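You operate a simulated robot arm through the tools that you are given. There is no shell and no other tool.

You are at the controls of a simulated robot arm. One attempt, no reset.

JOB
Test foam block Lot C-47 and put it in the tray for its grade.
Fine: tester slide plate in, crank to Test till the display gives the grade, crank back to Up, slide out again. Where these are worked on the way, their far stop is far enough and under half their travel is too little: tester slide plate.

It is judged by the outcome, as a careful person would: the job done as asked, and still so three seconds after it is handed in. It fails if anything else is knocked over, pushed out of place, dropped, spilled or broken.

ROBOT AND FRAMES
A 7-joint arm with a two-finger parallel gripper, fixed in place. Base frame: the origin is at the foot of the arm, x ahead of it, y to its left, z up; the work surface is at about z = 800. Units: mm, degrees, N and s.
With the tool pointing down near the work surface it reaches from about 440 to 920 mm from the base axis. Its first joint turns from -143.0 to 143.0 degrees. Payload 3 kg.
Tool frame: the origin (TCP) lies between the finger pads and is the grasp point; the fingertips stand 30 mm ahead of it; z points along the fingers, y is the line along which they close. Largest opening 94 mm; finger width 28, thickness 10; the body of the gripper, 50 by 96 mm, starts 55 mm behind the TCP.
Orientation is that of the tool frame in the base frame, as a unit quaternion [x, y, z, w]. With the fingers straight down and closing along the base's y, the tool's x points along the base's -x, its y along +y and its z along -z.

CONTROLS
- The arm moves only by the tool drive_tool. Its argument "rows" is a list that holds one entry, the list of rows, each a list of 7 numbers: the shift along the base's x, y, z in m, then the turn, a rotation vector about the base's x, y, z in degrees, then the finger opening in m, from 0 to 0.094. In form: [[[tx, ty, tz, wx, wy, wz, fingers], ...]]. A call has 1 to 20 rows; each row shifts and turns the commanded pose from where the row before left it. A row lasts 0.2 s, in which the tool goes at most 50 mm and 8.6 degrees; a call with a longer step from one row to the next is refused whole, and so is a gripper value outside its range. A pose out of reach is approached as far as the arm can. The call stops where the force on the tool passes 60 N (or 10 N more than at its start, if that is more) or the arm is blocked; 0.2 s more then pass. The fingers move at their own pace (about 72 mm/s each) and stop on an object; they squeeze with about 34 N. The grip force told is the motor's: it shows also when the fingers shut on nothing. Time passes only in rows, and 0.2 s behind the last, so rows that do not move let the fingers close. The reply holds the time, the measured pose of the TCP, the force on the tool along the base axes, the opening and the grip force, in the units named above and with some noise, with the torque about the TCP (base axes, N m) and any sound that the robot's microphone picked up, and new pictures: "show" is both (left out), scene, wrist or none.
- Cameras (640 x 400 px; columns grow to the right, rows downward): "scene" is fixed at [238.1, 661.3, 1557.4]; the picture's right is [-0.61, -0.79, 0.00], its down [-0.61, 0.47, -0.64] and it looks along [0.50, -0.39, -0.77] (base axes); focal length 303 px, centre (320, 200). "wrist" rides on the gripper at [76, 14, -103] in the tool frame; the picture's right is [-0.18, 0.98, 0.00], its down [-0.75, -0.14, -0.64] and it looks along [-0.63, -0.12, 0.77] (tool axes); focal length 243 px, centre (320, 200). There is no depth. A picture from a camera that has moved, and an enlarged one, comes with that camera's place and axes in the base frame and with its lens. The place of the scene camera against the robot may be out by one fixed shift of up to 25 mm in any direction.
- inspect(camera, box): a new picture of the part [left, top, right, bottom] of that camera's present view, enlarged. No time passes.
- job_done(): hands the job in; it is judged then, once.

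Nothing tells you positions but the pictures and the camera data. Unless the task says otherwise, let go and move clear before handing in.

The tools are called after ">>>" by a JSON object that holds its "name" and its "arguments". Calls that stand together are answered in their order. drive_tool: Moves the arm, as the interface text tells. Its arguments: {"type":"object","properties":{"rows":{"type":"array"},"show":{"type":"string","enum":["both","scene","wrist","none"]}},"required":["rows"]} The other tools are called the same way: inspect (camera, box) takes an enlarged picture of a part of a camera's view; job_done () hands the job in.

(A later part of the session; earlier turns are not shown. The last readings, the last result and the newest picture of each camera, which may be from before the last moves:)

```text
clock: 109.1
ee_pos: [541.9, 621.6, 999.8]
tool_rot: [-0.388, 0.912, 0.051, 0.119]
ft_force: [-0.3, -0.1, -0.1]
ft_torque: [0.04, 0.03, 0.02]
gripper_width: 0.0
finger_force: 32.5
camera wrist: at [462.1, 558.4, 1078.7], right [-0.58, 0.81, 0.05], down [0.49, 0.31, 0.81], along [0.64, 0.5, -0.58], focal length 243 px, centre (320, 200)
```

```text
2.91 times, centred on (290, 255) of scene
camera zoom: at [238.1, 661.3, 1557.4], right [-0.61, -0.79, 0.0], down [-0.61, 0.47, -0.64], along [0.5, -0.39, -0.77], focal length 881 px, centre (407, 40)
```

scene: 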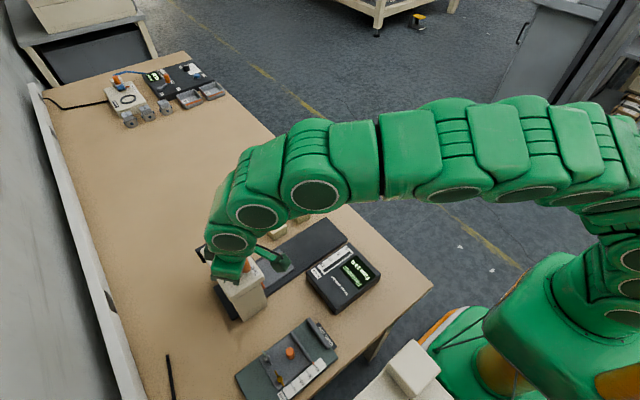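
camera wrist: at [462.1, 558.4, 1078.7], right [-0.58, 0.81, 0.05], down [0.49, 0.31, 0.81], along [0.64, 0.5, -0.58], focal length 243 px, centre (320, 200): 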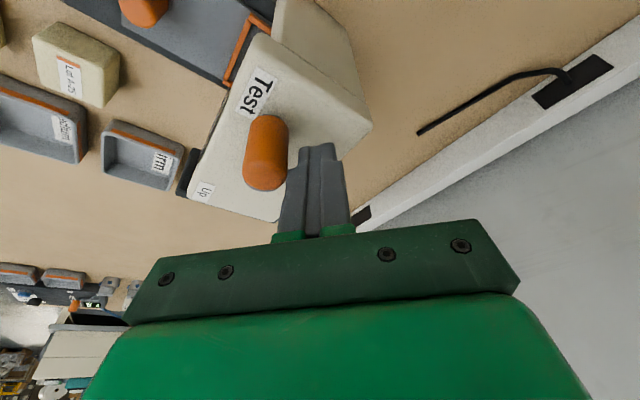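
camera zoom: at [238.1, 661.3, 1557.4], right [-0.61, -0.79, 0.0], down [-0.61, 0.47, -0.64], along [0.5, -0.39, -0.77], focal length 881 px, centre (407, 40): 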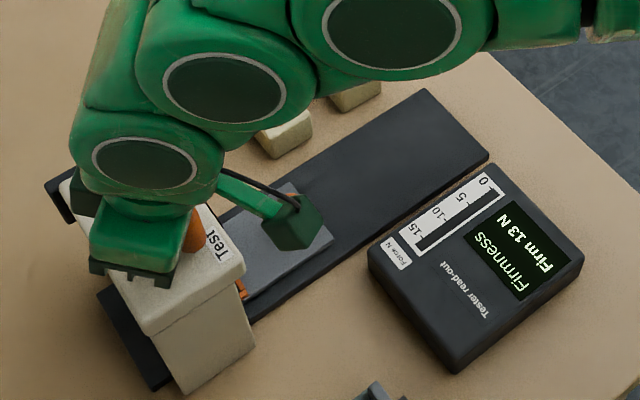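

The foot is off the block (0 N) and the grade is still shown. I have about half a turn left; continuing.

>>> {"name": "drive_tool", "arguments": {"rows": [[[-0.0019, -0.0061, 0, 0, 0, 0, 0.0], [-0.001, -0.0063, 0, 0, 0, 0, 0.0], [-0.0001, -0.0064, 0, 0, 0, 0, 0.0], [0.0008, -0.0064, 0, 0, 0, 0, 0.0], [0.0017, -0.0062, 0, 0, 0, 0, 0.0], [0.0025, -0.0059, 0, 0, 0, 0, 0.0], [0.0033, -0.0055, 0, 0, 0, 0, 0.0], [0.004, -0.005, 0, 0, 0, 0, 0.0], [0.0047, -0.0044, 0, 0, 0, 0, 0.0], [0.0053, -0.0037, 0, 0, 0, 0, 0.0], [0.0057, -0.0029, 0, 0, 0, 0, 0.0], [0.0061, -0.0021, 0, 0, 0, 0, 0.0], [0.0063, -0.0012, 0, 0, 0, 0, 0.0], [0.0064, -0.0003, 0, 0, 0, 0, 0.0], [0, 0, 0, 0, 0, 0, 0.0]]], "show": "both"}}

>>> {"name": "inspect", "arguments": {"camera": "scene", "box": [180, 190, 400, 320]}}

```text
clock: 112.3
ee_pos: [588.6, 558.7, 999.1]
tool_rot: [-0.388, 0.913, 0.05, 0.118]
ft_force: [-0.8, 0.3, 0.8]
ft_torque: [0.01, 0.03, 0.02]
gripper_width: 0.0
finger_force: 33.1
camera wrist: at [507.2, 496.6, 1078.1], right [-0.58, 0.81, 0.05], down [0.49, 0.31, 0.81], along [0.64, 0.5, -0.58], focal length 243 px, centre (320, 200)
```

scene: 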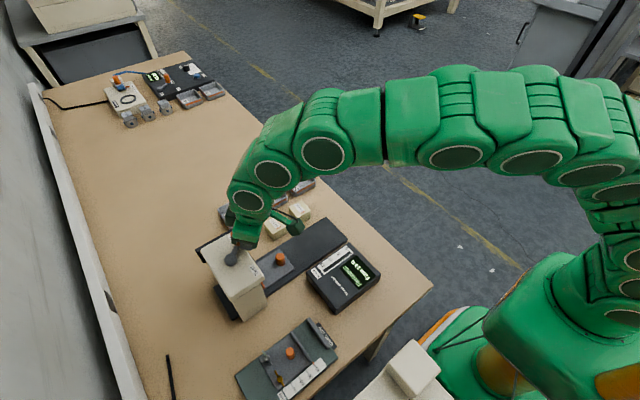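
wrist: 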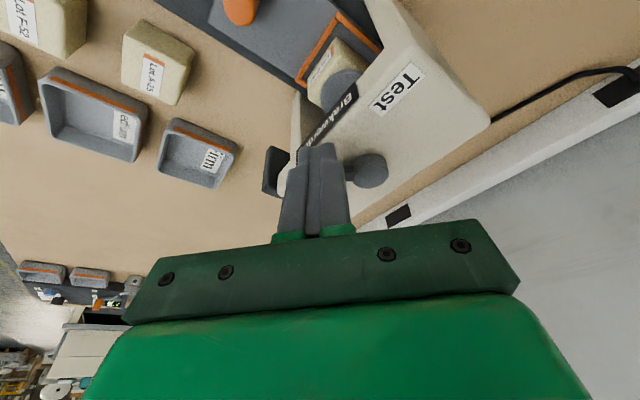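

```text
2.91 times, centred on (290, 255) of scene
camera zoom: at [238.1, 661.3, 1557.4], right [-0.61, -0.79, 0.0], down [-0.61, 0.47, -0.64], along [0.5, -0.39, -0.77], focal length 881 px, centre (407, 40)
```

zoom: 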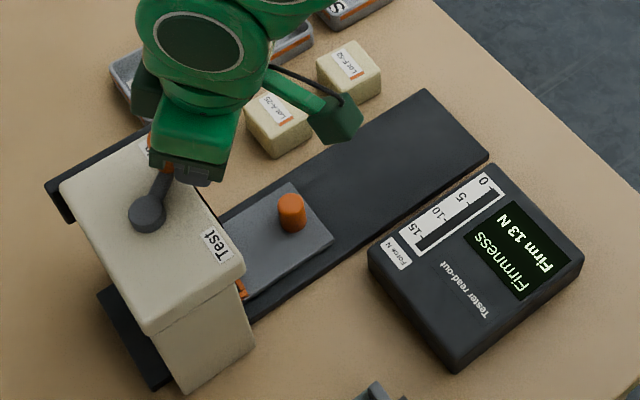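

The lever is at about −60° from Up. Four more steps, then I'll slow down for the stop.

>>> {"name": "drive_tool", "arguments": {"rows": [[[0.0064, 0.0006, 0, 0, 0, 0, 0.0], [0.0063, 0.0014, 0, 0, 0, 0, 0.0], [0.006, 0.0023, 0, 0, 0, 0, 0.0], [0.0056, 0.0031, 0, 0, 0, 0, 0.0], [0, 0, 0, 0, 0, 0, 0.0]]], "show": "wrist"}}

>>> {"name": "inspect", "arguments": {"camera": "wrist", "box": [200, 40, 520, 240]}}

```text
clock: 113.5
ee_pos: [611.9, 566.8, 998.8]
tool_rot: [-0.388, 0.913, 0.05, 0.117]
ft_force: [0.5, 0.2, 0.1]
ft_torque: [0.01, 0.0, -0.02]
gripper_width: 0.0
finger_force: 32.7
camera wrist: at [531.9, 504.6, 1077.5], right [-0.58, 0.81, 0.05], down [0.49, 0.31, 0.81], along [0.64, 0.5, -0.58], focal length 243 px, centre (320, 200)
```

wrist: 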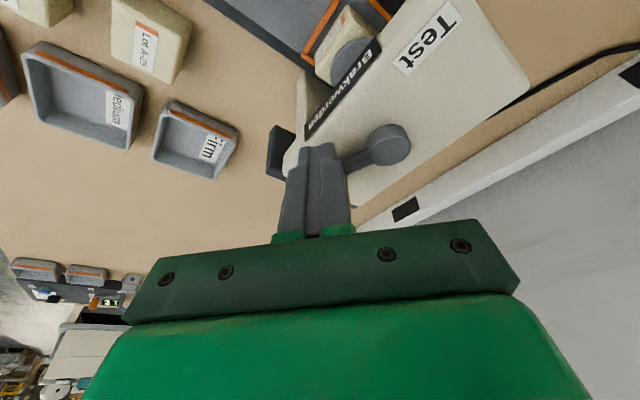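

```text
2.00 times, centred on (360, 140) of wrist
camera zoom: at [531.9, 504.6, 1077.5], right [-0.58, 0.81, 0.05], down [0.49, 0.31, 0.81], along [0.64, 0.5, -0.58], focal length 485 px, centre (240, 320)
```

zoom: 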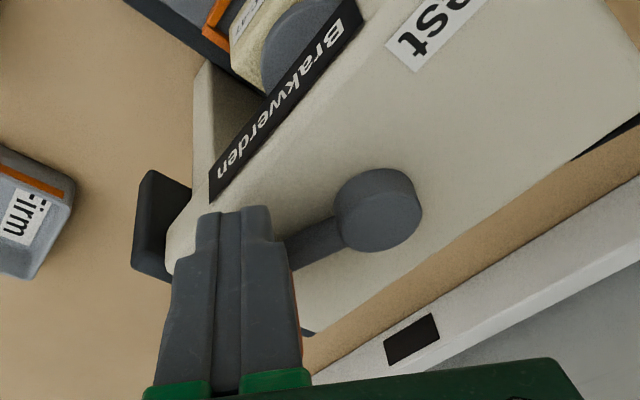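

Approaching Up. Small steps now, watching for the stop.

>>> {"name": "drive_tool", "arguments": {"rows": [[[0.0026, 0.0018, 0, 0, 0, 0, 0.0], [0.0025, 0.002, 0, 0, 0, 0, 0.0], [0.0024, 0.0022, 0, 0, 0, 0, 0.0], [0.0022, 0.0024, 0, 0, 0, 0, 0.0], [0, 0, 0, 0, 0, 0, 0.0]]], "show": "both"}}

>>> {"name": "inspect", "arguments": {"camera": "scene", "box": [180, 190, 400, 320]}}

```text
clock: 114.7
ee_pos: [620.0, 576.8, 1000.1]
tool_rot: [-0.388, 0.912, 0.05, 0.119]
ft_force: [0.7, 0.1, 0.0]
ft_torque: [0.01, 0.0, -0.02]
gripper_width: 0.0
finger_force: 32.9
camera wrist: at [540.5, 512.9, 1078.2], right [-0.58, 0.81, 0.05], down [0.49, 0.31, 0.81], along [0.64, 0.5, -0.58], focal length 243 px, centre (320, 200)
```

scene: 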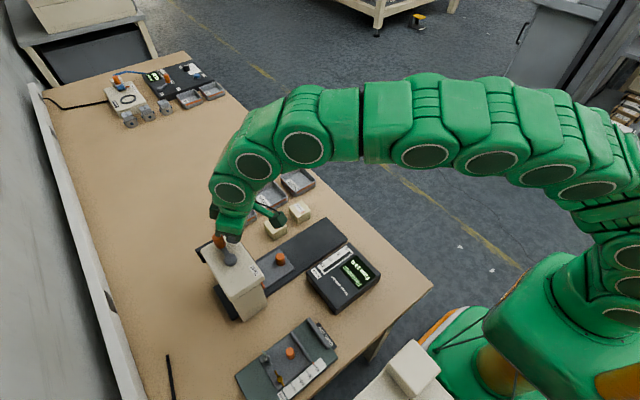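
wrist: 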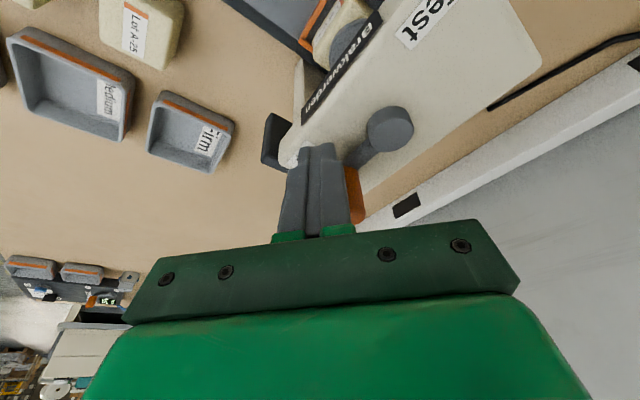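

```text
2.91 times, centred on (290, 255) of scene
camera zoom: at [238.1, 661.3, 1557.4], right [-0.61, -0.79, 0.0], down [-0.61, 0.47, -0.64], along [0.5, -0.39, -0.77], focal length 881 px, centre (407, 40)
```

zoom: 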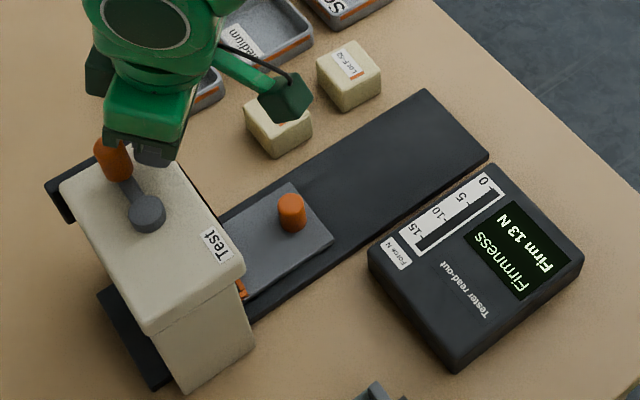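

Nearly at Up. Nudging on in small steps to find the stop.

>>> {"name": "drive_tool", "arguments": {"rows": [[[0.001, 0.0013, 0, 0, 0, 0, 0.0], [0.001, 0.0013, 0, 0, 0, 0, 0.0], [0, 0, 0, 0, 0, 0, 0.0]]], "show": "none"}}

```text
clock: 115.5
ee_pos: [621.7, 577.7, 1000.1]
tool_rot: [-0.389, 0.912, 0.05, 0.118]
ft_force: [-1.2, -2.7, -0.7]
ft_torque: [-0.09, 0.01, 0.0]
gripper_width: 0.1
finger_force: 33.0
```

>>> {"name": "drive_tool", "arguments": {"rows": [[[0.0009, 0.0013, 0, 0, 0, 0, 0.0], [0.0009, 0.0013, 0, 0, 0, 0, 0.0], [0, 0, 0, 0, 0, 0, 0.0]]], "show": "both"}}

>>> {"name": "inspect", "arguments": {"camera": "scene", "box": [180, 200, 300, 290]}}

```text
clock: 116.3
ee_pos: [625.3, 578.0, 1001.3]
tool_rot: [-0.388, 0.913, 0.049, 0.119]
ft_force: [-6.6, -38.4, -0.2]
ft_torque: [-0.97, 0.15, -0.17]
gripper_width: 0.1
finger_force: 32.6
camera wrist: at [545.2, 515.7, 1079.0], right [-0.58, 0.81, 0.05], down [0.49, 0.31, 0.81], along [0.64, 0.5, -0.58], focal length 243 px, centre (320, 200)
```

scene: 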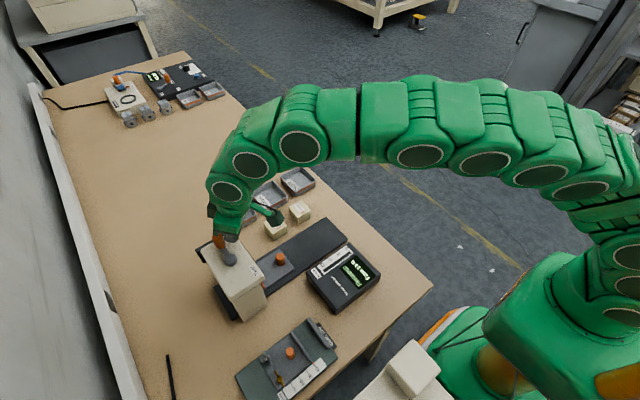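
wrist: 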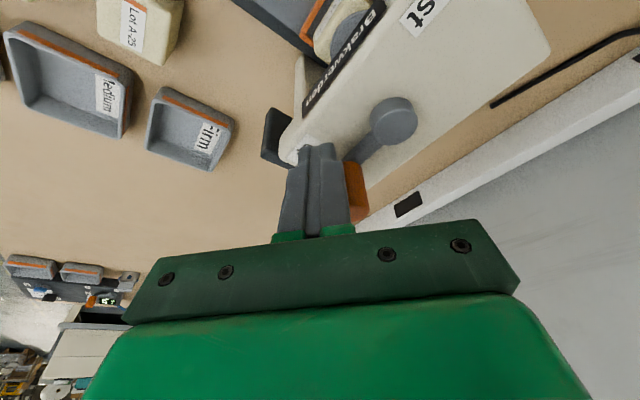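

```text
4.44 times, centred on (240, 245) of scene
camera zoom: at [238.1, 661.3, 1557.4], right [-0.61, -0.79, 0.0], down [-0.61, 0.47, -0.64], along [0.5, -0.39, -0.77], focal length 1346 px, centre (676, 0)
```

zoom: 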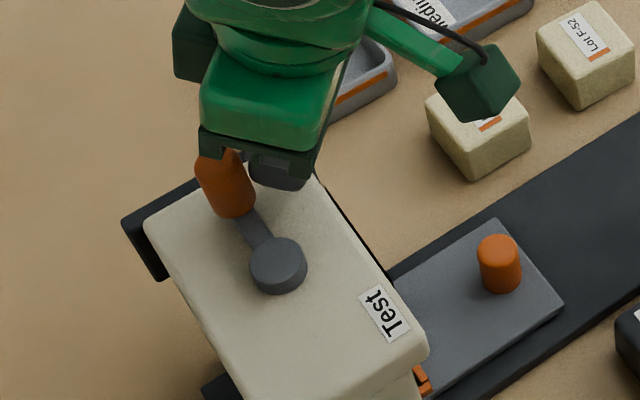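

The crank is at the Up stop: −38 N, and the lever lies as it did at the start. I'll back off, rise, straighten the tool, and move over the slide knob.

>>> {"name": "drive_tool", "arguments": {"rows": [[[-0.003, -0.005, 0, 0, 0, 0, 0.0], [0, -0.002, 0.02, 0, 0, 0, 0.0], [0, 0, 0.04, 0, 0, 0, 0.0], [-0.01, -0.028, 0, 0, 0, 0, 0.03], [-0.01, -0.028, 0, 0, 0, 0, 0.06], [-0.01, -0.026, 0, 0, 0, 0, 0.06], [0, 0, 0, -5.4, 5.2, 0, 0.06], [0, 0, 0, -5.4, 5.2, 0, 0.06], [0, 0, 0, 0, 0, -7.7, 0.06], [0, 0, 0, 0, 0, -7.7, 0.06], [0, 0, 0, 0, 0, -7.7, 0.06], [0, 0, 0, 0, 0, -7.7, 0.06], [0, 0, 0, 0, 0, -7.7, 0.06], [0, 0, 0, 0, 0, -7.7, 0.06], [0, 0, 0, 0, 0, 0, 0.06]]], "show": "both"}}

>>> {"name": "inspect", "arguments": {"camera": "scene", "box": [180, 190, 400, 320]}}

>>> {"name": "inspect", "arguments": {"camera": "wrist", "box": [220, 0, 540, 200]}}

```text
clock: 119.5
ee_pos: [592.1, 490.2, 1059.6]
tool_rot: [0.002, 1.0, 0.0, -0.001]
ft_force: [0.2, 0.4, 1.2]
ft_torque: [0.01, 0.0, -0.01]
gripper_width: 60.0
finger_force: 0.0
camera wrist: at [515.4, 504.9, 1162.4], right [0.19, 0.98, 0.0], down [0.76, -0.14, 0.64], along [0.63, -0.12, -0.77], focal length 243 px, centre (320, 200)
```

scene: 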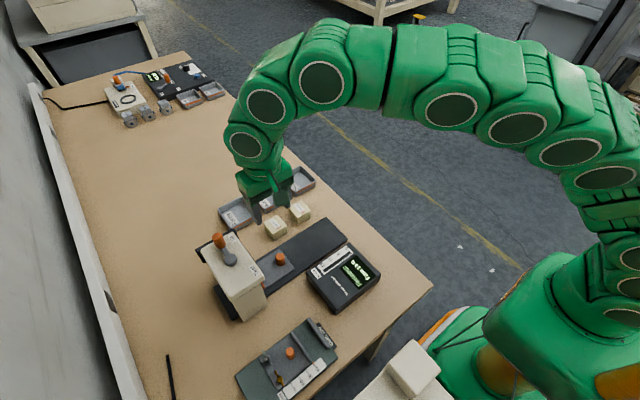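
wrist: 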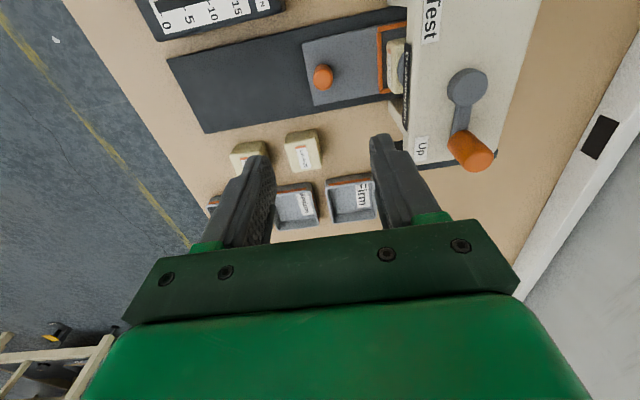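

```text
2.91 times, centred on (290, 255) of scene
camera zoom: at [238.1, 661.3, 1557.4], right [-0.61, -0.79, 0.0], down [-0.61, 0.47, -0.64], along [0.5, -0.39, -0.77], focal length 881 px, centre (407, 40)
```

zoom: 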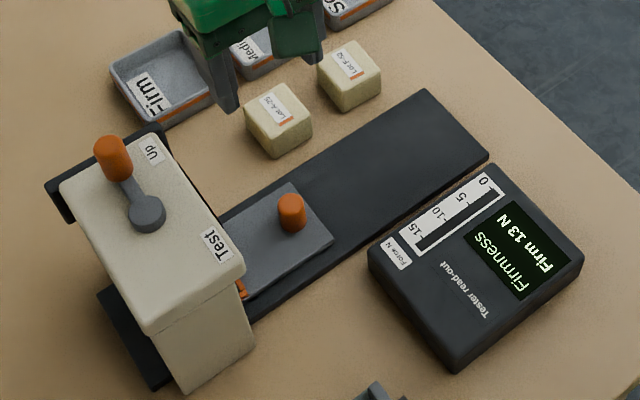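

```text
2.00 times, centred on (380, 100) of wrist
camera zoom: at [515.4, 504.9, 1162.4], right [0.19, 0.98, 0.0], down [0.76, -0.14, 0.64], along [0.63, -0.12, -0.77], focal length 485 px, centre (200, 400)
```

zoom: 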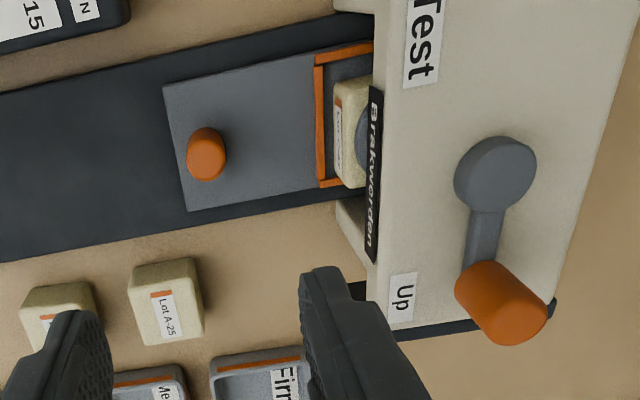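

The crank is back at Up and the slide knob is at (590.5, 494.6). Descending to it.

>>> {"name": "drive_tool", "arguments": {"rows": [[[-0.0015, 0, -0.04, 0, 0, 0, 0.06], [0, 0, -0.04, 0, 0, 0, 0.06], [0, 0, -0.04, 0, 0, 0, 0.06], [0, 0, -0.035, 0, 0, 0, 0.06], [0, 0, 0, 0, 0, 0, 0.06]]], "show": "wrist"}}

>>> {"name": "inspect", "arguments": {"camera": "wrist", "box": [220, 60, 460, 220]}}

```text
clock: 120.7
ee_pos: [589.5, 490.9, 907.1]
tool_rot: [0.0, 1.0, 0.0, 0.0]
ft_force: [0.7, 0.2, -0.3]
ft_torque: [0.0, -0.04, -0.01]
gripper_width: 60.1
finger_force: 0.1
camera wrist: at [512.7, 504.3, 1009.1], right [0.19, 0.98, 0.0], down [0.75, -0.14, 0.64], along [0.63, -0.12, -0.77], focal length 243 px, centre (320, 200)
```

wrist: 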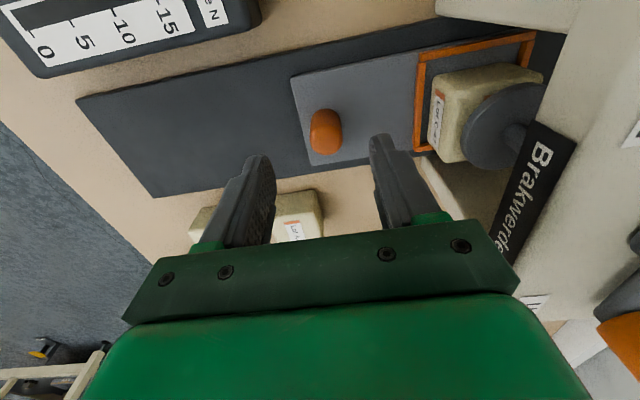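

```text
2.50 times, centred on (340, 140) of wrist
camera zoom: at [512.7, 504.3, 1009.1], right [0.19, 0.98, 0.0], down [0.75, -0.14, 0.64], along [0.63, -0.12, -0.77], focal length 606 px, centre (270, 350)
```

zoom: 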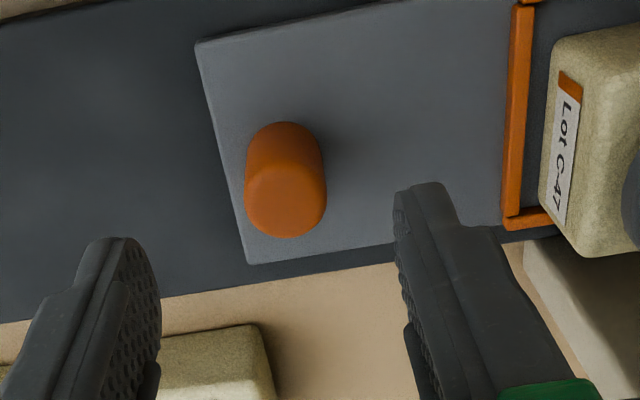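

Aligned over the knob. Down 50 mm and close.

>>> {"name": "drive_tool", "arguments": {"rows": [[[0, 0, -0.02, 0, 0, 0, 0.06], [0, 0, -0.018, 0, 0, 0, 0.06], [0, 0, -0.012, 0, 0, 0, 0.06], [0, 0, 0, 0, 0, 0, 0.06], [0, 0, 0, 0, 0, 0, 0.02], [0, 0, 0, 0, 0, 0, 0.01], [0, 0, 0, 0, 0, 0, 0.01], [0, 0, 0, 0, 0, 0, 0.01]]], "show": "wrist"}}

```text
clock: 122.5
ee_pos: [588.2, 491.5, 855.6]
tool_rot: [0.001, 1.0, 0.0, -0.002]
ft_force: [1.1, 2.4, -2.3]
ft_torque: [0.09, -0.31, 0.0]
gripper_width: 23.3
finger_force: 44.6
camera wrist: at [512.6, 505.0, 957.7], right [0.19, 0.98, 0.0], down [0.76, -0.14, 0.64], along [0.63, -0.12, -0.77], focal length 243 px, centre (320, 200)
```

wrist: 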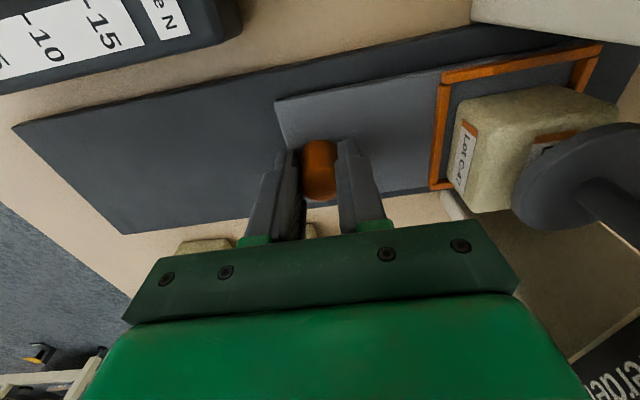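

The knob is gripped with no load. Now I'll draw the plate out along −y.

>>> {"name": "drive_tool", "arguments": {"rows": [[[0, -0.005, 0, 0, 0, 0, 0.01], [0, -0.008, 0, 0, 0, 0, 0.01], [0, -0.008, 0, 0, 0, 0, 0.01], [0, -0.008, 0, 0, 0, 0, 0.01], [0, 0, 0, 0, 0, 0, 0.01]]], "show": "none"}}

```text
clock: 123.7
ee_pos: [588.8, 462.1, 856.2]
tool_rot: [0.001, 1.0, -0.001, -0.001]
ft_force: [-3.5, -0.2, -1.4]
ft_torque: [-0.07, 0.89, 0.0]
gripper_width: 23.0
finger_force: 45.1
```

>>> {"name": "drive_tool", "arguments": {"rows": [[[0, -0.008, 0, 0, 0, 0, 0.01], [0, -0.008, 0, 0, 0, 0, 0.01], [0, -0.008, 0, 0, 0, 0, 0.01], [0, -0.008, 0, 0, 0, 0, 0.01], [0, 0, 0, 0, 0, 0, 0.01]]], "show": "both"}}

```text
clock: 124.9
ee_pos: [589.4, 430.4, 856.5]
tool_rot: [0.001, 1.0, 0.0, -0.001]
ft_force: [-21.5, -0.3, 27.6]
ft_torque: [-0.03, 0.67, -0.04]
gripper_width: 23.1
finger_force: 45.1
camera wrist: at [513.4, 443.8, 956.9], right [0.19, 0.98, 0.0], down [0.75, -0.14, 0.64], along [0.63, -0.12, -0.77], focal length 243 px, centre (320, 200)
```

scene: 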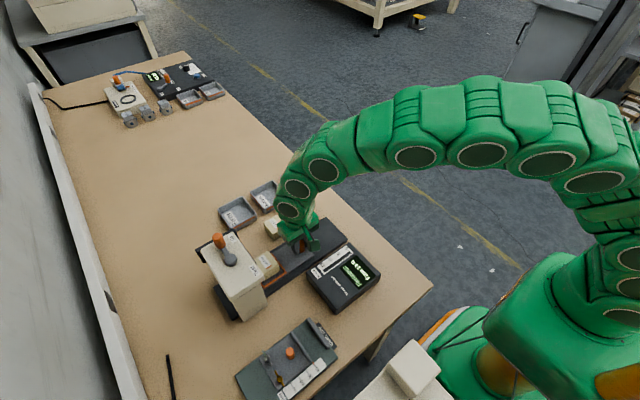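
wrist: 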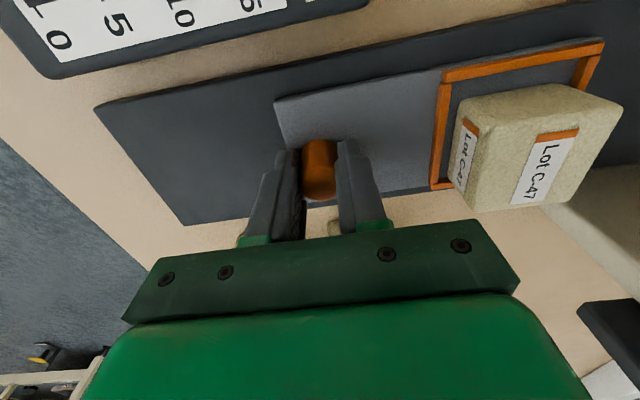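

Sliding out well. I'll trim x and z by half a millimetre and continue.

>>> {"name": "drive_tool", "arguments": {"rows": [[[-0.0005, -0.008, 0.0005, 0, 0, 0, 0.01], [0, -0.008, 0, 0, 0, 0, 0.01], [0, -0.008, 0, 0, 0, 0, 0.01], [0, -0.008, 0, 0, 0, 0, 0.01], [0, 0, 0, 0, 0, 0, 0.01]]], "show": "none"}}

```text
clock: 126.1
ee_pos: [589.6, 399.8, 855.2]
tool_rot: [0.001, 1.0, -0.001, -0.003]
ft_force: [-9.8, -0.7, -28.3]
ft_torque: [0.13, -0.31, -0.01]
gripper_width: 23.3
finger_force: 45.5
```

>>> {"name": "drive_tool", "arguments": {"rows": [[[-0.0002, -0.008, -0.0006, 0, 0, 0, 0.01], [0, -0.008, 0, 0, 0, 0, 0.01], [0, -0.008, 0, 0, 0, 0, 0.01], [0, -0.006, 0, 0, 0, 0, 0.01], [0, 0, 0, 0, 0, 0, 0.01]]], "show": "both"}}

```text
clock: 127.3
ee_pos: [589.9, 370.3, 854.7]
tool_rot: [0.002, 1.0, -0.001, -0.002]
ft_force: [-16.1, -0.1, -15.7]
ft_torque: [0.07, 1.09, -0.1]
gripper_width: 23.0
finger_force: 45.2
camera wrist: at [513.9, 382.0, 957.6], right [0.19, 0.98, 0.0], down [0.76, -0.14, 0.64], along [0.63, -0.12, -0.77], focal length 243 px, centre (320, 200)
```

scene: 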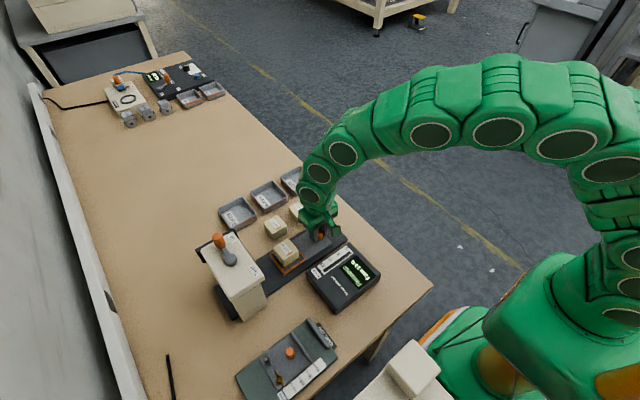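
wrist: 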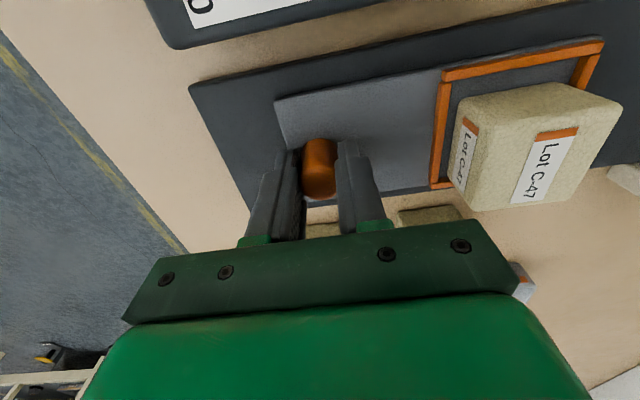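

About 16 mm left to the out stop. Smaller steps.

>>> {"name": "drive_tool", "arguments": {"rows": [[[-0.0003, -0.004, -0.0003, 0, 0, 0, 0.01], [0, -0.004, 0, 0, 0, 0, 0.01], [0, -0.004, 0, 0, 0, 0, 0.01], [0, 0, 0, 0, 0, 0, 0.01]]], "show": "none"}}

```text
clock: 128.3
ee_pos: [590.5, 357.0, 855.9]
tool_rot: [0.002, 1.0, 0.0, -0.001]
ft_force: [1.8, -1.2, 1.1]
ft_torque: [-0.05, 0.01, 0.1]
gripper_width: 23.1
finger_force: 44.6
```

>>> {"name": "drive_tool", "arguments": {"rows": [[[0, -0.002, 0, 0, 0, 0, 0.01], [0, -0.002, 0, 0, 0, 0, 0.01], [0, 0, 0, 0, 0, 0, 0.01]]], "show": "none"}}

```text
clock: 129.1
ee_pos: [590.0, 354.4, 855.7]
tool_rot: [0.001, 1.0, 0.001, -0.001]
ft_force: [15.5, 31.8, -14.1]
ft_torque: [0.53, -0.73, 0.0]
gripper_width: 23.3
finger_force: 45.2
```

The out stop is reached (+32 N at y about 354, as at the start). I'll ease off, open and rise, then look at the block.

>>> {"name": "drive_tool", "arguments": {"rows": [[[-0.0002, 0.0007, 0, 0, 0, 0, 0.01], [0, 0, 0, 0, 0, 0, 0.06], [0, 0, 0, 0, 0, 0, 0.06], [0, 0, 0, 0, 0, 0, 0.06], [0, 0, 0.025, 0, 0, 0, 0.06], [0, 0, 0.035, 0, 0, 0, 0.06], [0, 0, 0.035, 0, 0, 0, 0.072], [-0.01, 0.03, 0, 0, 0, 0, 0.072], [-0.01, 0.03, 0, 0, 0, 0, 0.072], [0, 0, 0, 0, 0, 0, 0.072]]], "show": "both"}}

>>> {"name": "inspect", "arguments": {"camera": "wrist", "box": [220, 20, 540, 220]}}

>>> {"name": "inspect", "arguments": {"camera": "scene", "box": [200, 160, 400, 310]}}

```text
clock: 131.3
ee_pos: [570.2, 413.5, 951.5]
tool_rot: [0.002, 1.0, 0.0, -0.002]
ft_force: [0.0, 0.2, 0.3]
ft_torque: [0.02, 0.01, 0.01]
gripper_width: 72.0
finger_force: 0.0
camera wrist: at [494.3, 426.4, 1052.9], right [0.19, 0.98, 0.0], down [0.76, -0.14, 0.64], along [0.63, -0.12, -0.77], focal length 243 px, centre (320, 200)
```

scene: 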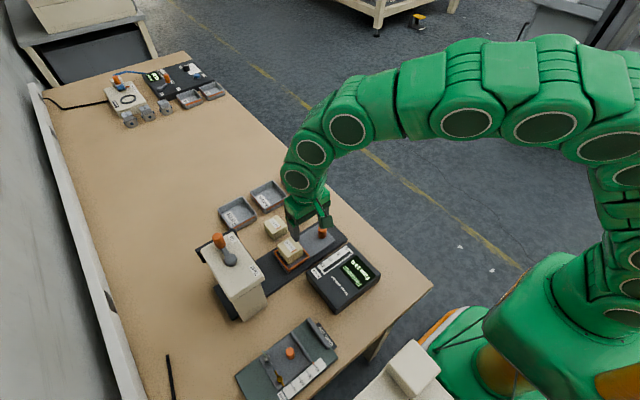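
wrist: 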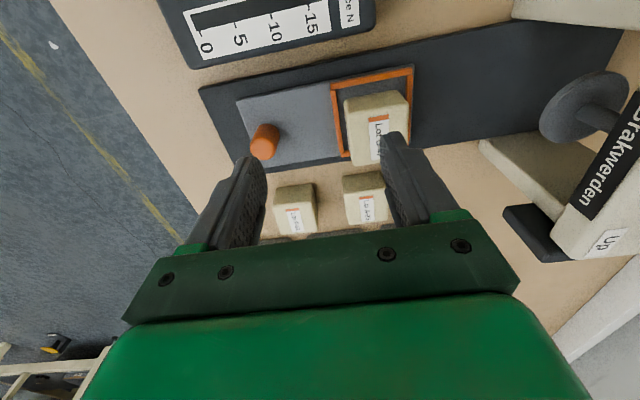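

```text
2.00 times, centred on (380, 120) of wrist
camera zoom: at [494.3, 426.4, 1052.9], right [0.19, 0.98, 0.0], down [0.76, -0.14, 0.64], along [0.63, -0.12, -0.77], focal length 485 px, centre (200, 360)
```

zoom: 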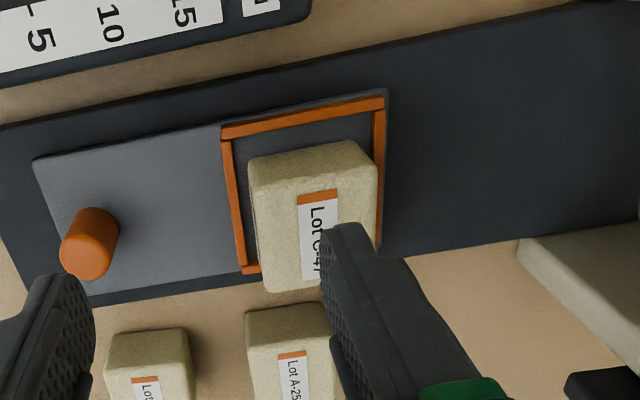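

```text
2.67 times, centred on (300, 235) of scene
camera zoom: at [238.1, 661.3, 1557.4], right [-0.61, -0.79, 0.0], down [-0.61, 0.47, -0.64], along [0.5, -0.39, -0.77], focal length 807 px, centre (373, 107)
```

zoom: 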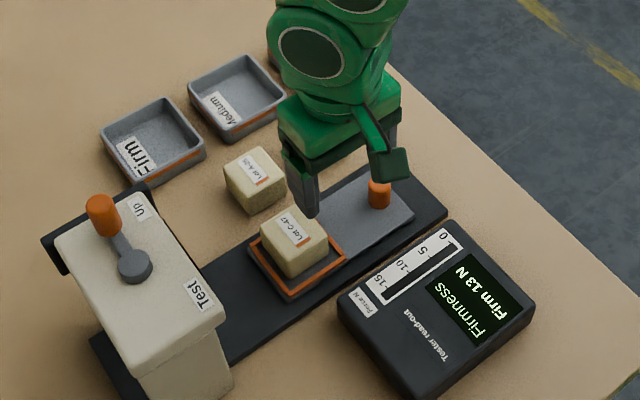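

C-47 is back out and still in the pocket, the display still reads "Firm 13 N", and the crank is Up. I'll move over the block and refine its position.

>>> {"name": "drive_tool", "arguments": {"rows": [[[0.011, 0.023, 0, 0, 0, 0, 0.072], [0.011, 0.023, 0, 0, 0, 0, 0.072], [0, 0, -0.02, 0, 0, 0, 0.072], [0, 0, -0.02, 0, 0, 0, 0.072], [0, 0, 0, 0, 0, 0, 0.072]]], "show": "wrist"}}

>>> {"name": "inspect", "arguments": {"camera": "wrist", "box": [220, 40, 460, 220]}}

```text
clock: 132.5
ee_pos: [591.2, 459.7, 910.9]
tool_rot: [0.001, 1.0, -0.001, -0.001]
ft_force: [-0.6, -0.4, 0.4]
ft_torque: [-0.01, -0.03, 0.0]
gripper_width: 72.0
finger_force: 0.1
camera wrist: at [515.5, 472.6, 1012.4], right [0.19, 0.98, 0.0], down [0.76, -0.14, 0.64], along [0.63, -0.12, -0.77], focal length 243 px, centre (320, 200)
```

wrist: 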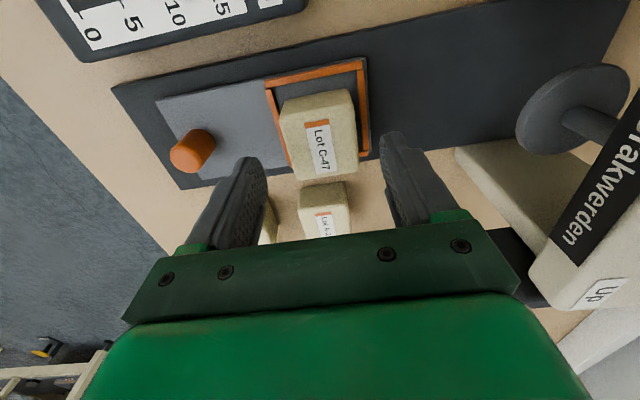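

```text
2.22 times, centred on (340, 130) of wrist
camera zoom: at [515.5, 472.6, 1012.4], right [0.19, 0.98, 0.0], down [0.76, -0.14, 0.64], along [0.63, -0.12, -0.77], focal length 539 px, centre (276, 356)
```

zoom: 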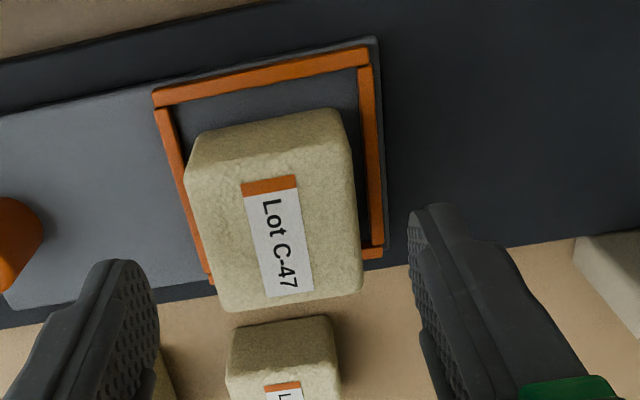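

The block is centred at (592.4, 459), right under the tool. Descending and gripping.

>>> {"name": "drive_tool", "arguments": {"rows": [[[0.0008, 0, -0.02, 0, 0, 0, 0.072], [0, 0, -0.018, 0, 0, 0, 0.072], [0, 0, -0.011, 0, 0, 0, 0.072], [0, 0, 0, 0, 0, 0, 0.072], [0, 0, 0, 0, 0, 0, 0.03], [0, 0, 0, 0, 0, 0, 0.03], [0, 0, 0, 0, 0, 0, 0.03], [0, 0, 0, 0, 0, 0, 0.03]]], "show": "wrist"}}

```text
clock: 134.3
ee_pos: [591.6, 458.4, 862.5]
tool_rot: [0.001, 1.0, 0.0, -0.001]
ft_force: [0.4, 0.5, 2.1]
ft_torque: [0.01, -0.03, 0.02]
gripper_width: 52.4
finger_force: 34.1
camera wrist: at [515.5, 473.0, 964.1], right [0.19, 0.98, 0.0], down [0.76, -0.14, 0.64], along [0.63, -0.12, -0.77], focal length 243 px, centre (320, 200)
```

wrist: 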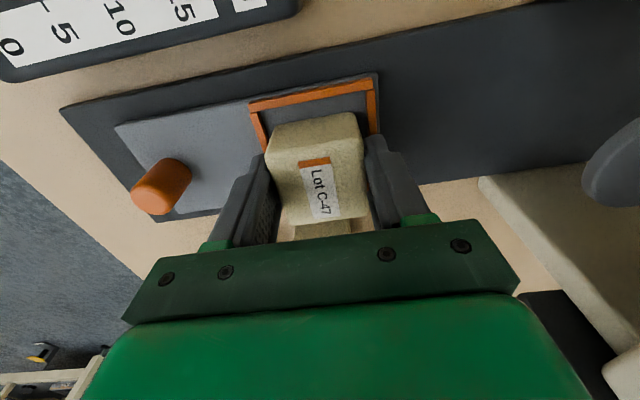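

Gripped. Lifting straight up, then moving toward the trays to locate the Firm tray precisely.

>>> {"name": "drive_tool", "arguments": {"rows": [[[0, 0, 0.02, 0, 0, 0, 0.03], [0, 0, 0.03, 0, 0, 0, 0.03], [0, 0, 0.03, 0, 0, 0, 0.03], [0, 0, 0.03, 0, 0, 0, 0.03], [0.02, -0.015, 0, 0, 0, 0, 0.03], [0.025, -0.015, 0, 0, 0, 0, 0.03], [0.025, -0.015, 0, 0, 0, 0, 0.03], [0, 0, 0, 0, 0, 0, 0.03]]], "show": "both"}}

>>> {"name": "inspect", "arguments": {"camera": "wrist", "box": [360, 0, 640, 220]}}

>>> {"name": "inspect", "arguments": {"camera": "scene", "box": [200, 160, 400, 310]}}

```text
clock: 136.1
ee_pos: [660.5, 416.9, 971.1]
tool_rot: [0.001, 1.0, 0.0, -0.001]
ft_force: [0.0, -0.3, 0.4]
ft_torque: [-0.04, 0.0, -0.02]
gripper_width: 52.8
finger_force: 33.8
camera wrist: at [584.4, 430.7, 1072.9], right [0.19, 0.98, 0.0], down [0.76, -0.14, 0.64], along [0.63, -0.12, -0.77], focal length 243 px, centre (320, 200)
```

scene: 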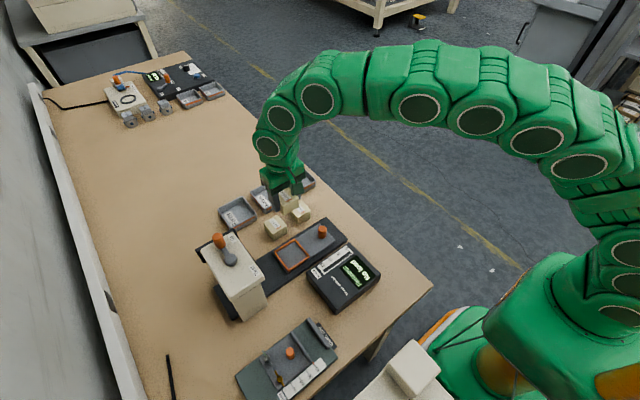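
wrist: 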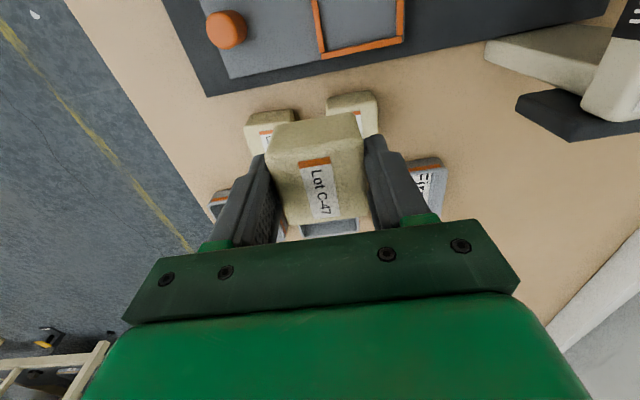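

```text
1.82 times, centred on (500, 110) of wrist
camera zoom: at [584.4, 430.7, 1072.9], right [0.19, 0.98, 0.0], down [0.76, -0.14, 0.64], along [0.63, -0.12, -0.77], focal length 441 px, centre (-7, 364)
```

zoom: 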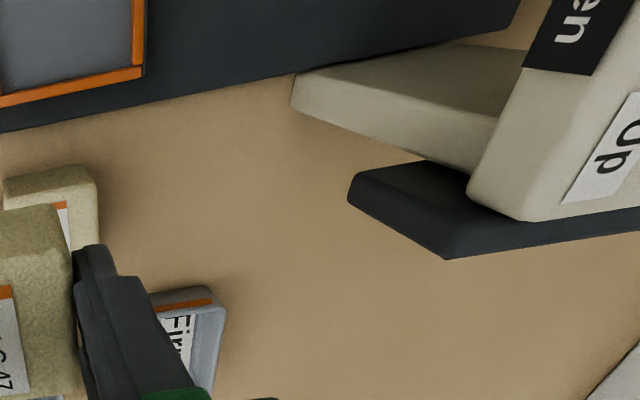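

```text
2.67 times, centred on (300, 235) of scene
camera zoom: at [238.1, 661.3, 1557.4], right [-0.61, -0.79, 0.0], down [-0.61, 0.47, -0.64], along [0.5, -0.39, -0.77], focal length 807 px, centre (373, 107)
```

zoom: 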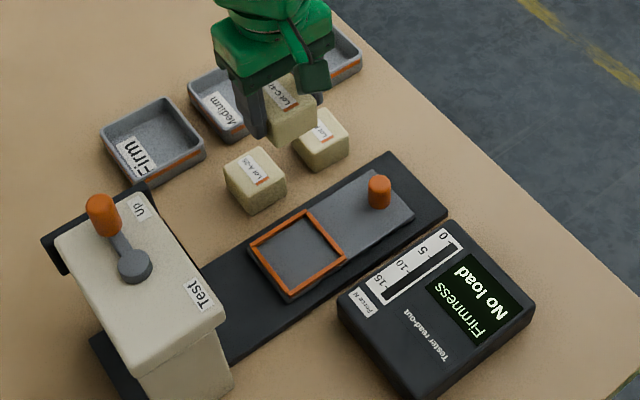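

The held block hides the tray from here. I'll shift −y so the Firm tray shows to the right of the gripper.

>>> {"name": "drive_tool", "arguments": {"rows": [[[0, -0.03, 0.01, 0, 0, 0, 0.03], [0, -0.03, 0.01, 0, 0, 0, 0.03], [0, -0.03, 0, 0, 0, 0, 0.03], [0, 0, 0, 0, 0, 0, 0.03]]], "show": "wrist"}}

>>> {"name": "inspect", "arguments": {"camera": "wrist", "box": [380, 60, 600, 220]}}

```text
clock: 137.1
ee_pos: [660.2, 324.1, 990.6]
tool_rot: [0.001, 1.0, 0.0, -0.001]
ft_force: [0.1, 0.2, -0.6]
ft_torque: [-0.02, 0.02, 0.02]
gripper_width: 52.8
finger_force: 33.6
camera wrist: at [584.3, 338.2, 1092.9], right [0.19, 0.98, 0.0], down [0.76, -0.14, 0.64], along [0.63, -0.12, -0.77], focal length 243 px, centre (320, 200)
```

wrist: 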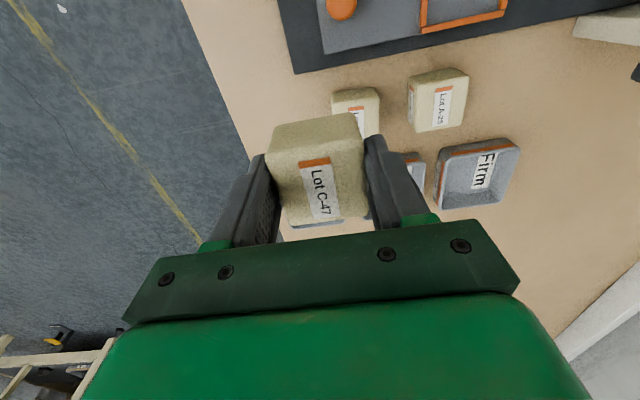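

```text
2.50 times, centred on (490, 140) of wrist
camera zoom: at [584.3, 338.2, 1092.9], right [0.19, 0.98, 0.0], down [0.76, -0.14, 0.64], along [0.63, -0.12, -0.77], focal length 606 px, centre (-105, 350)
```

zoom: 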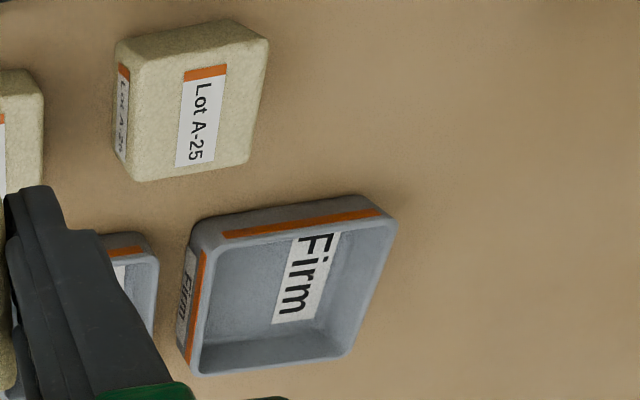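

The Firm tray measures about x 766–856 and y 467–554, centred near (810, 509). That is about 957 mm from the base, too far with the tool straight down. I'll set the block back down at its original free spot and regrip it with the fingers tilted outward, so the block stays level in the tray.

>>> {"name": "drive_tool", "arguments": {"rows": [[[0.0172, -0.0247, 0, 0, 0, 0, 0.03], [0.0172, -0.0247, 0, 0, 0, 0, 0.03], [0, 0, -0.04, 0, 0, 0, 0.03], [0, 0, -0.04, 0, 0, 0, 0.03], [0, 0, -0.04, 0, 0, 0, 0.03], [0, 0, -0.02, 0, 0, 0, 0.03], [0, 0, 0, 0, 0, 0, 0.03]]], "show": "both"}}

```text
clock: 138.7
ee_pos: [696.3, 276.3, 849.0]
tool_rot: [0.001, 1.0, 0.0, -0.002]
ft_force: [-0.7, -0.1, 0.1]
ft_torque: [0.01, 0.02, 0.03]
gripper_width: 52.8
finger_force: 33.7
camera wrist: at [619.5, 289.9, 951.4], right [0.19, 0.98, 0.0], down [0.76, -0.14, 0.64], along [0.63, -0.12, -0.77], focal length 243 px, centre (320, 200)
```

scene: 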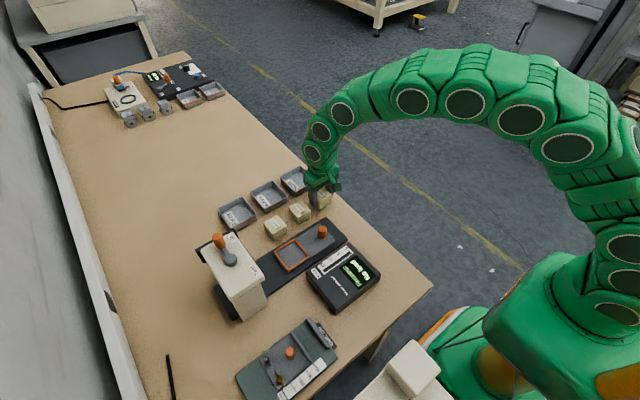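
wrist: 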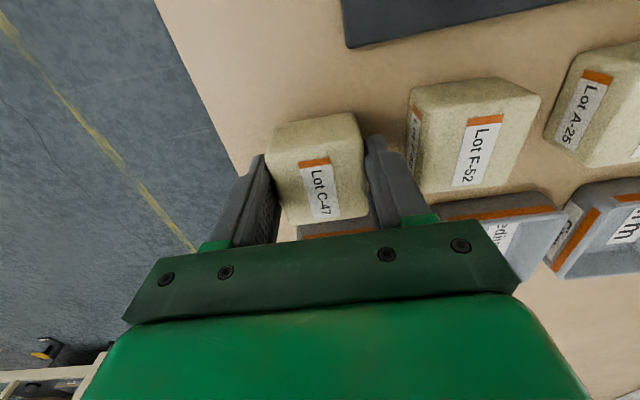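

The block is about 7 mm above the table at its old spot. Creeping down to contact.

>>> {"name": "drive_tool", "arguments": {"rows": [[[0, 0, -0.003, 0, 0, 0, 0.03], [0, 0, -0.002, 0, 0, 0, 0.03], [0, 0, 0, 0, 0, 0, 0.03]]], "show": "none"}}

```text
clock: 139.5
ee_pos: [695.1, 275.1, 846.9]
tool_rot: [0.001, 1.0, 0.0, -0.001]
ft_force: [-0.5, -0.4, 0.5]
ft_torque: [0.0, 0.01, 0.02]
gripper_width: 52.7
finger_force: 34.0
```

>>> {"name": "drive_tool", "arguments": {"rows": [[[0, 0, -0.0015, 0, 0, 0, 0.03], [0, 0, -0.0015, 0, 0, 0, 0.03], [0, 0, 0, 0, 0, 0, 0.03]]], "show": "none"}}

```text
clock: 140.3
ee_pos: [694.4, 275.6, 843.7]
tool_rot: [0.001, 1.0, 0.001, -0.002]
ft_force: [-0.7, 0.0, -0.7]
ft_torque: [0.01, -0.02, -0.04]
gripper_width: 52.8
finger_force: 33.9
```

>>> {"name": "drive_tool", "arguments": {"rows": [[[0, 0, -0.0012, 0, 0, 0, 0.03], [0, 0, 0, 0, 0, 0, 0.03]]], "show": "none"}}

```text
clock: 140.9
ee_pos: [694.9, 274.7, 842.5]
tool_rot: [0.001, 1.0, -0.001, -0.002]
ft_force: [0.9, 0.7, -0.1]
ft_torque: [0.02, 0.01, 0.0]
gripper_width: 52.8
finger_force: 34.1
```

>>> {"name": "drive_tool", "arguments": {"rows": [[[0, 0, -0.0012, 0, 0, 0, 0.03], [0, 0, 0, 0, 0, 0, 0.03]]], "show": "none"}}

```text
clock: 141.5
ee_pos: [695.8, 273.8, 840.6]
tool_rot: [0.0, 1.0, 0.0, 0.0]
ft_force: [0.1, -0.6, 6.8]
ft_torque: [-0.04, 0.01, -0.02]
gripper_width: 52.7
finger_force: 33.7
```

Touching down at 7 N. I'll open, rise, and tilt the tool 20° about its closing axis.

>>> {"name": "drive_tool", "arguments": {"rows": [[[0, 0, 0.0005, 0, 0, 0, 0.07], [0, 0, 0, 0, 0, 0, 0.07], [0, 0, 0, 0, 0, 0, 0.07], [0, 0, 0.02, 0, 0, 0, 0.07], [0, 0, 0.04, 0, 0, 0, 0.07], [-0.002, 0, 0, 0, -6.7, 0, 0.07], [-0.003, 0, 0, 0, -6.7, 0, 0.07], [-0.003, 0, 0, 0, -6.6, 0, 0.07], [0, 0, 0, 0, 0, 0, 0.07]]], "show": "both"}}

>>> {"name": "inspect", "arguments": {"camera": "wrist", "box": [220, 20, 460, 220]}}

```text
clock: 143.5
ee_pos: [688.5, 275.8, 902.4]
tool_rot: [0.001, 0.985, -0.001, 0.173]
ft_force: [0.3, 0.0, -0.5]
ft_torque: [-0.02, -0.01, -0.03]
gripper_width: 69.9
finger_force: 0.1
camera wrist: at [581.7, 289.6, 970.9], right [0.18, 0.98, 0.06], down [0.49, -0.14, 0.86], along [0.85, -0.12, -0.51], focal length 243 px, centre (320, 200)
```

scene: 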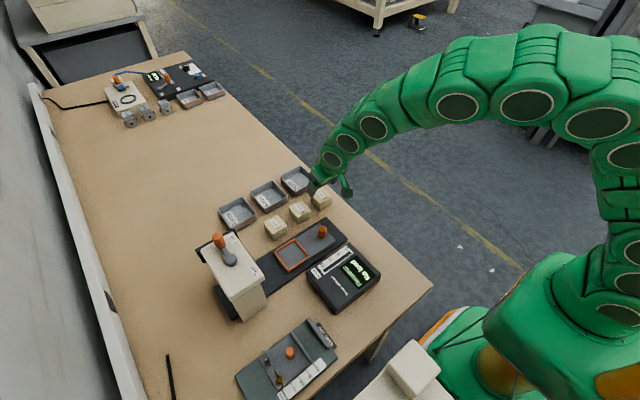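
wrist: 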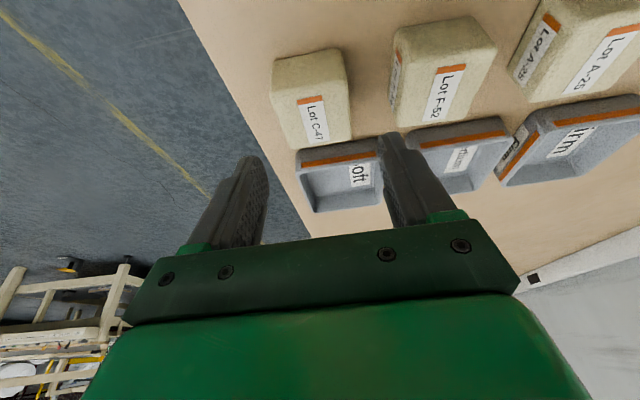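

```text
2.00 times, centred on (340, 120) of wrist
camera zoom: at [581.7, 289.6, 970.9], right [0.18, 0.98, 0.06], down [0.49, -0.14, 0.86], along [0.85, -0.12, -0.51], focal length 485 px, centre (280, 360)
```

zoom: 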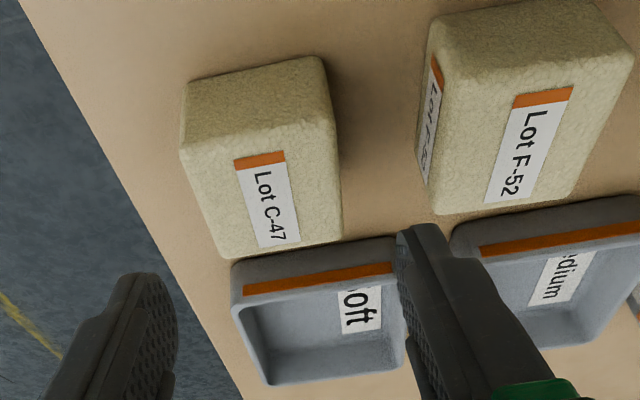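

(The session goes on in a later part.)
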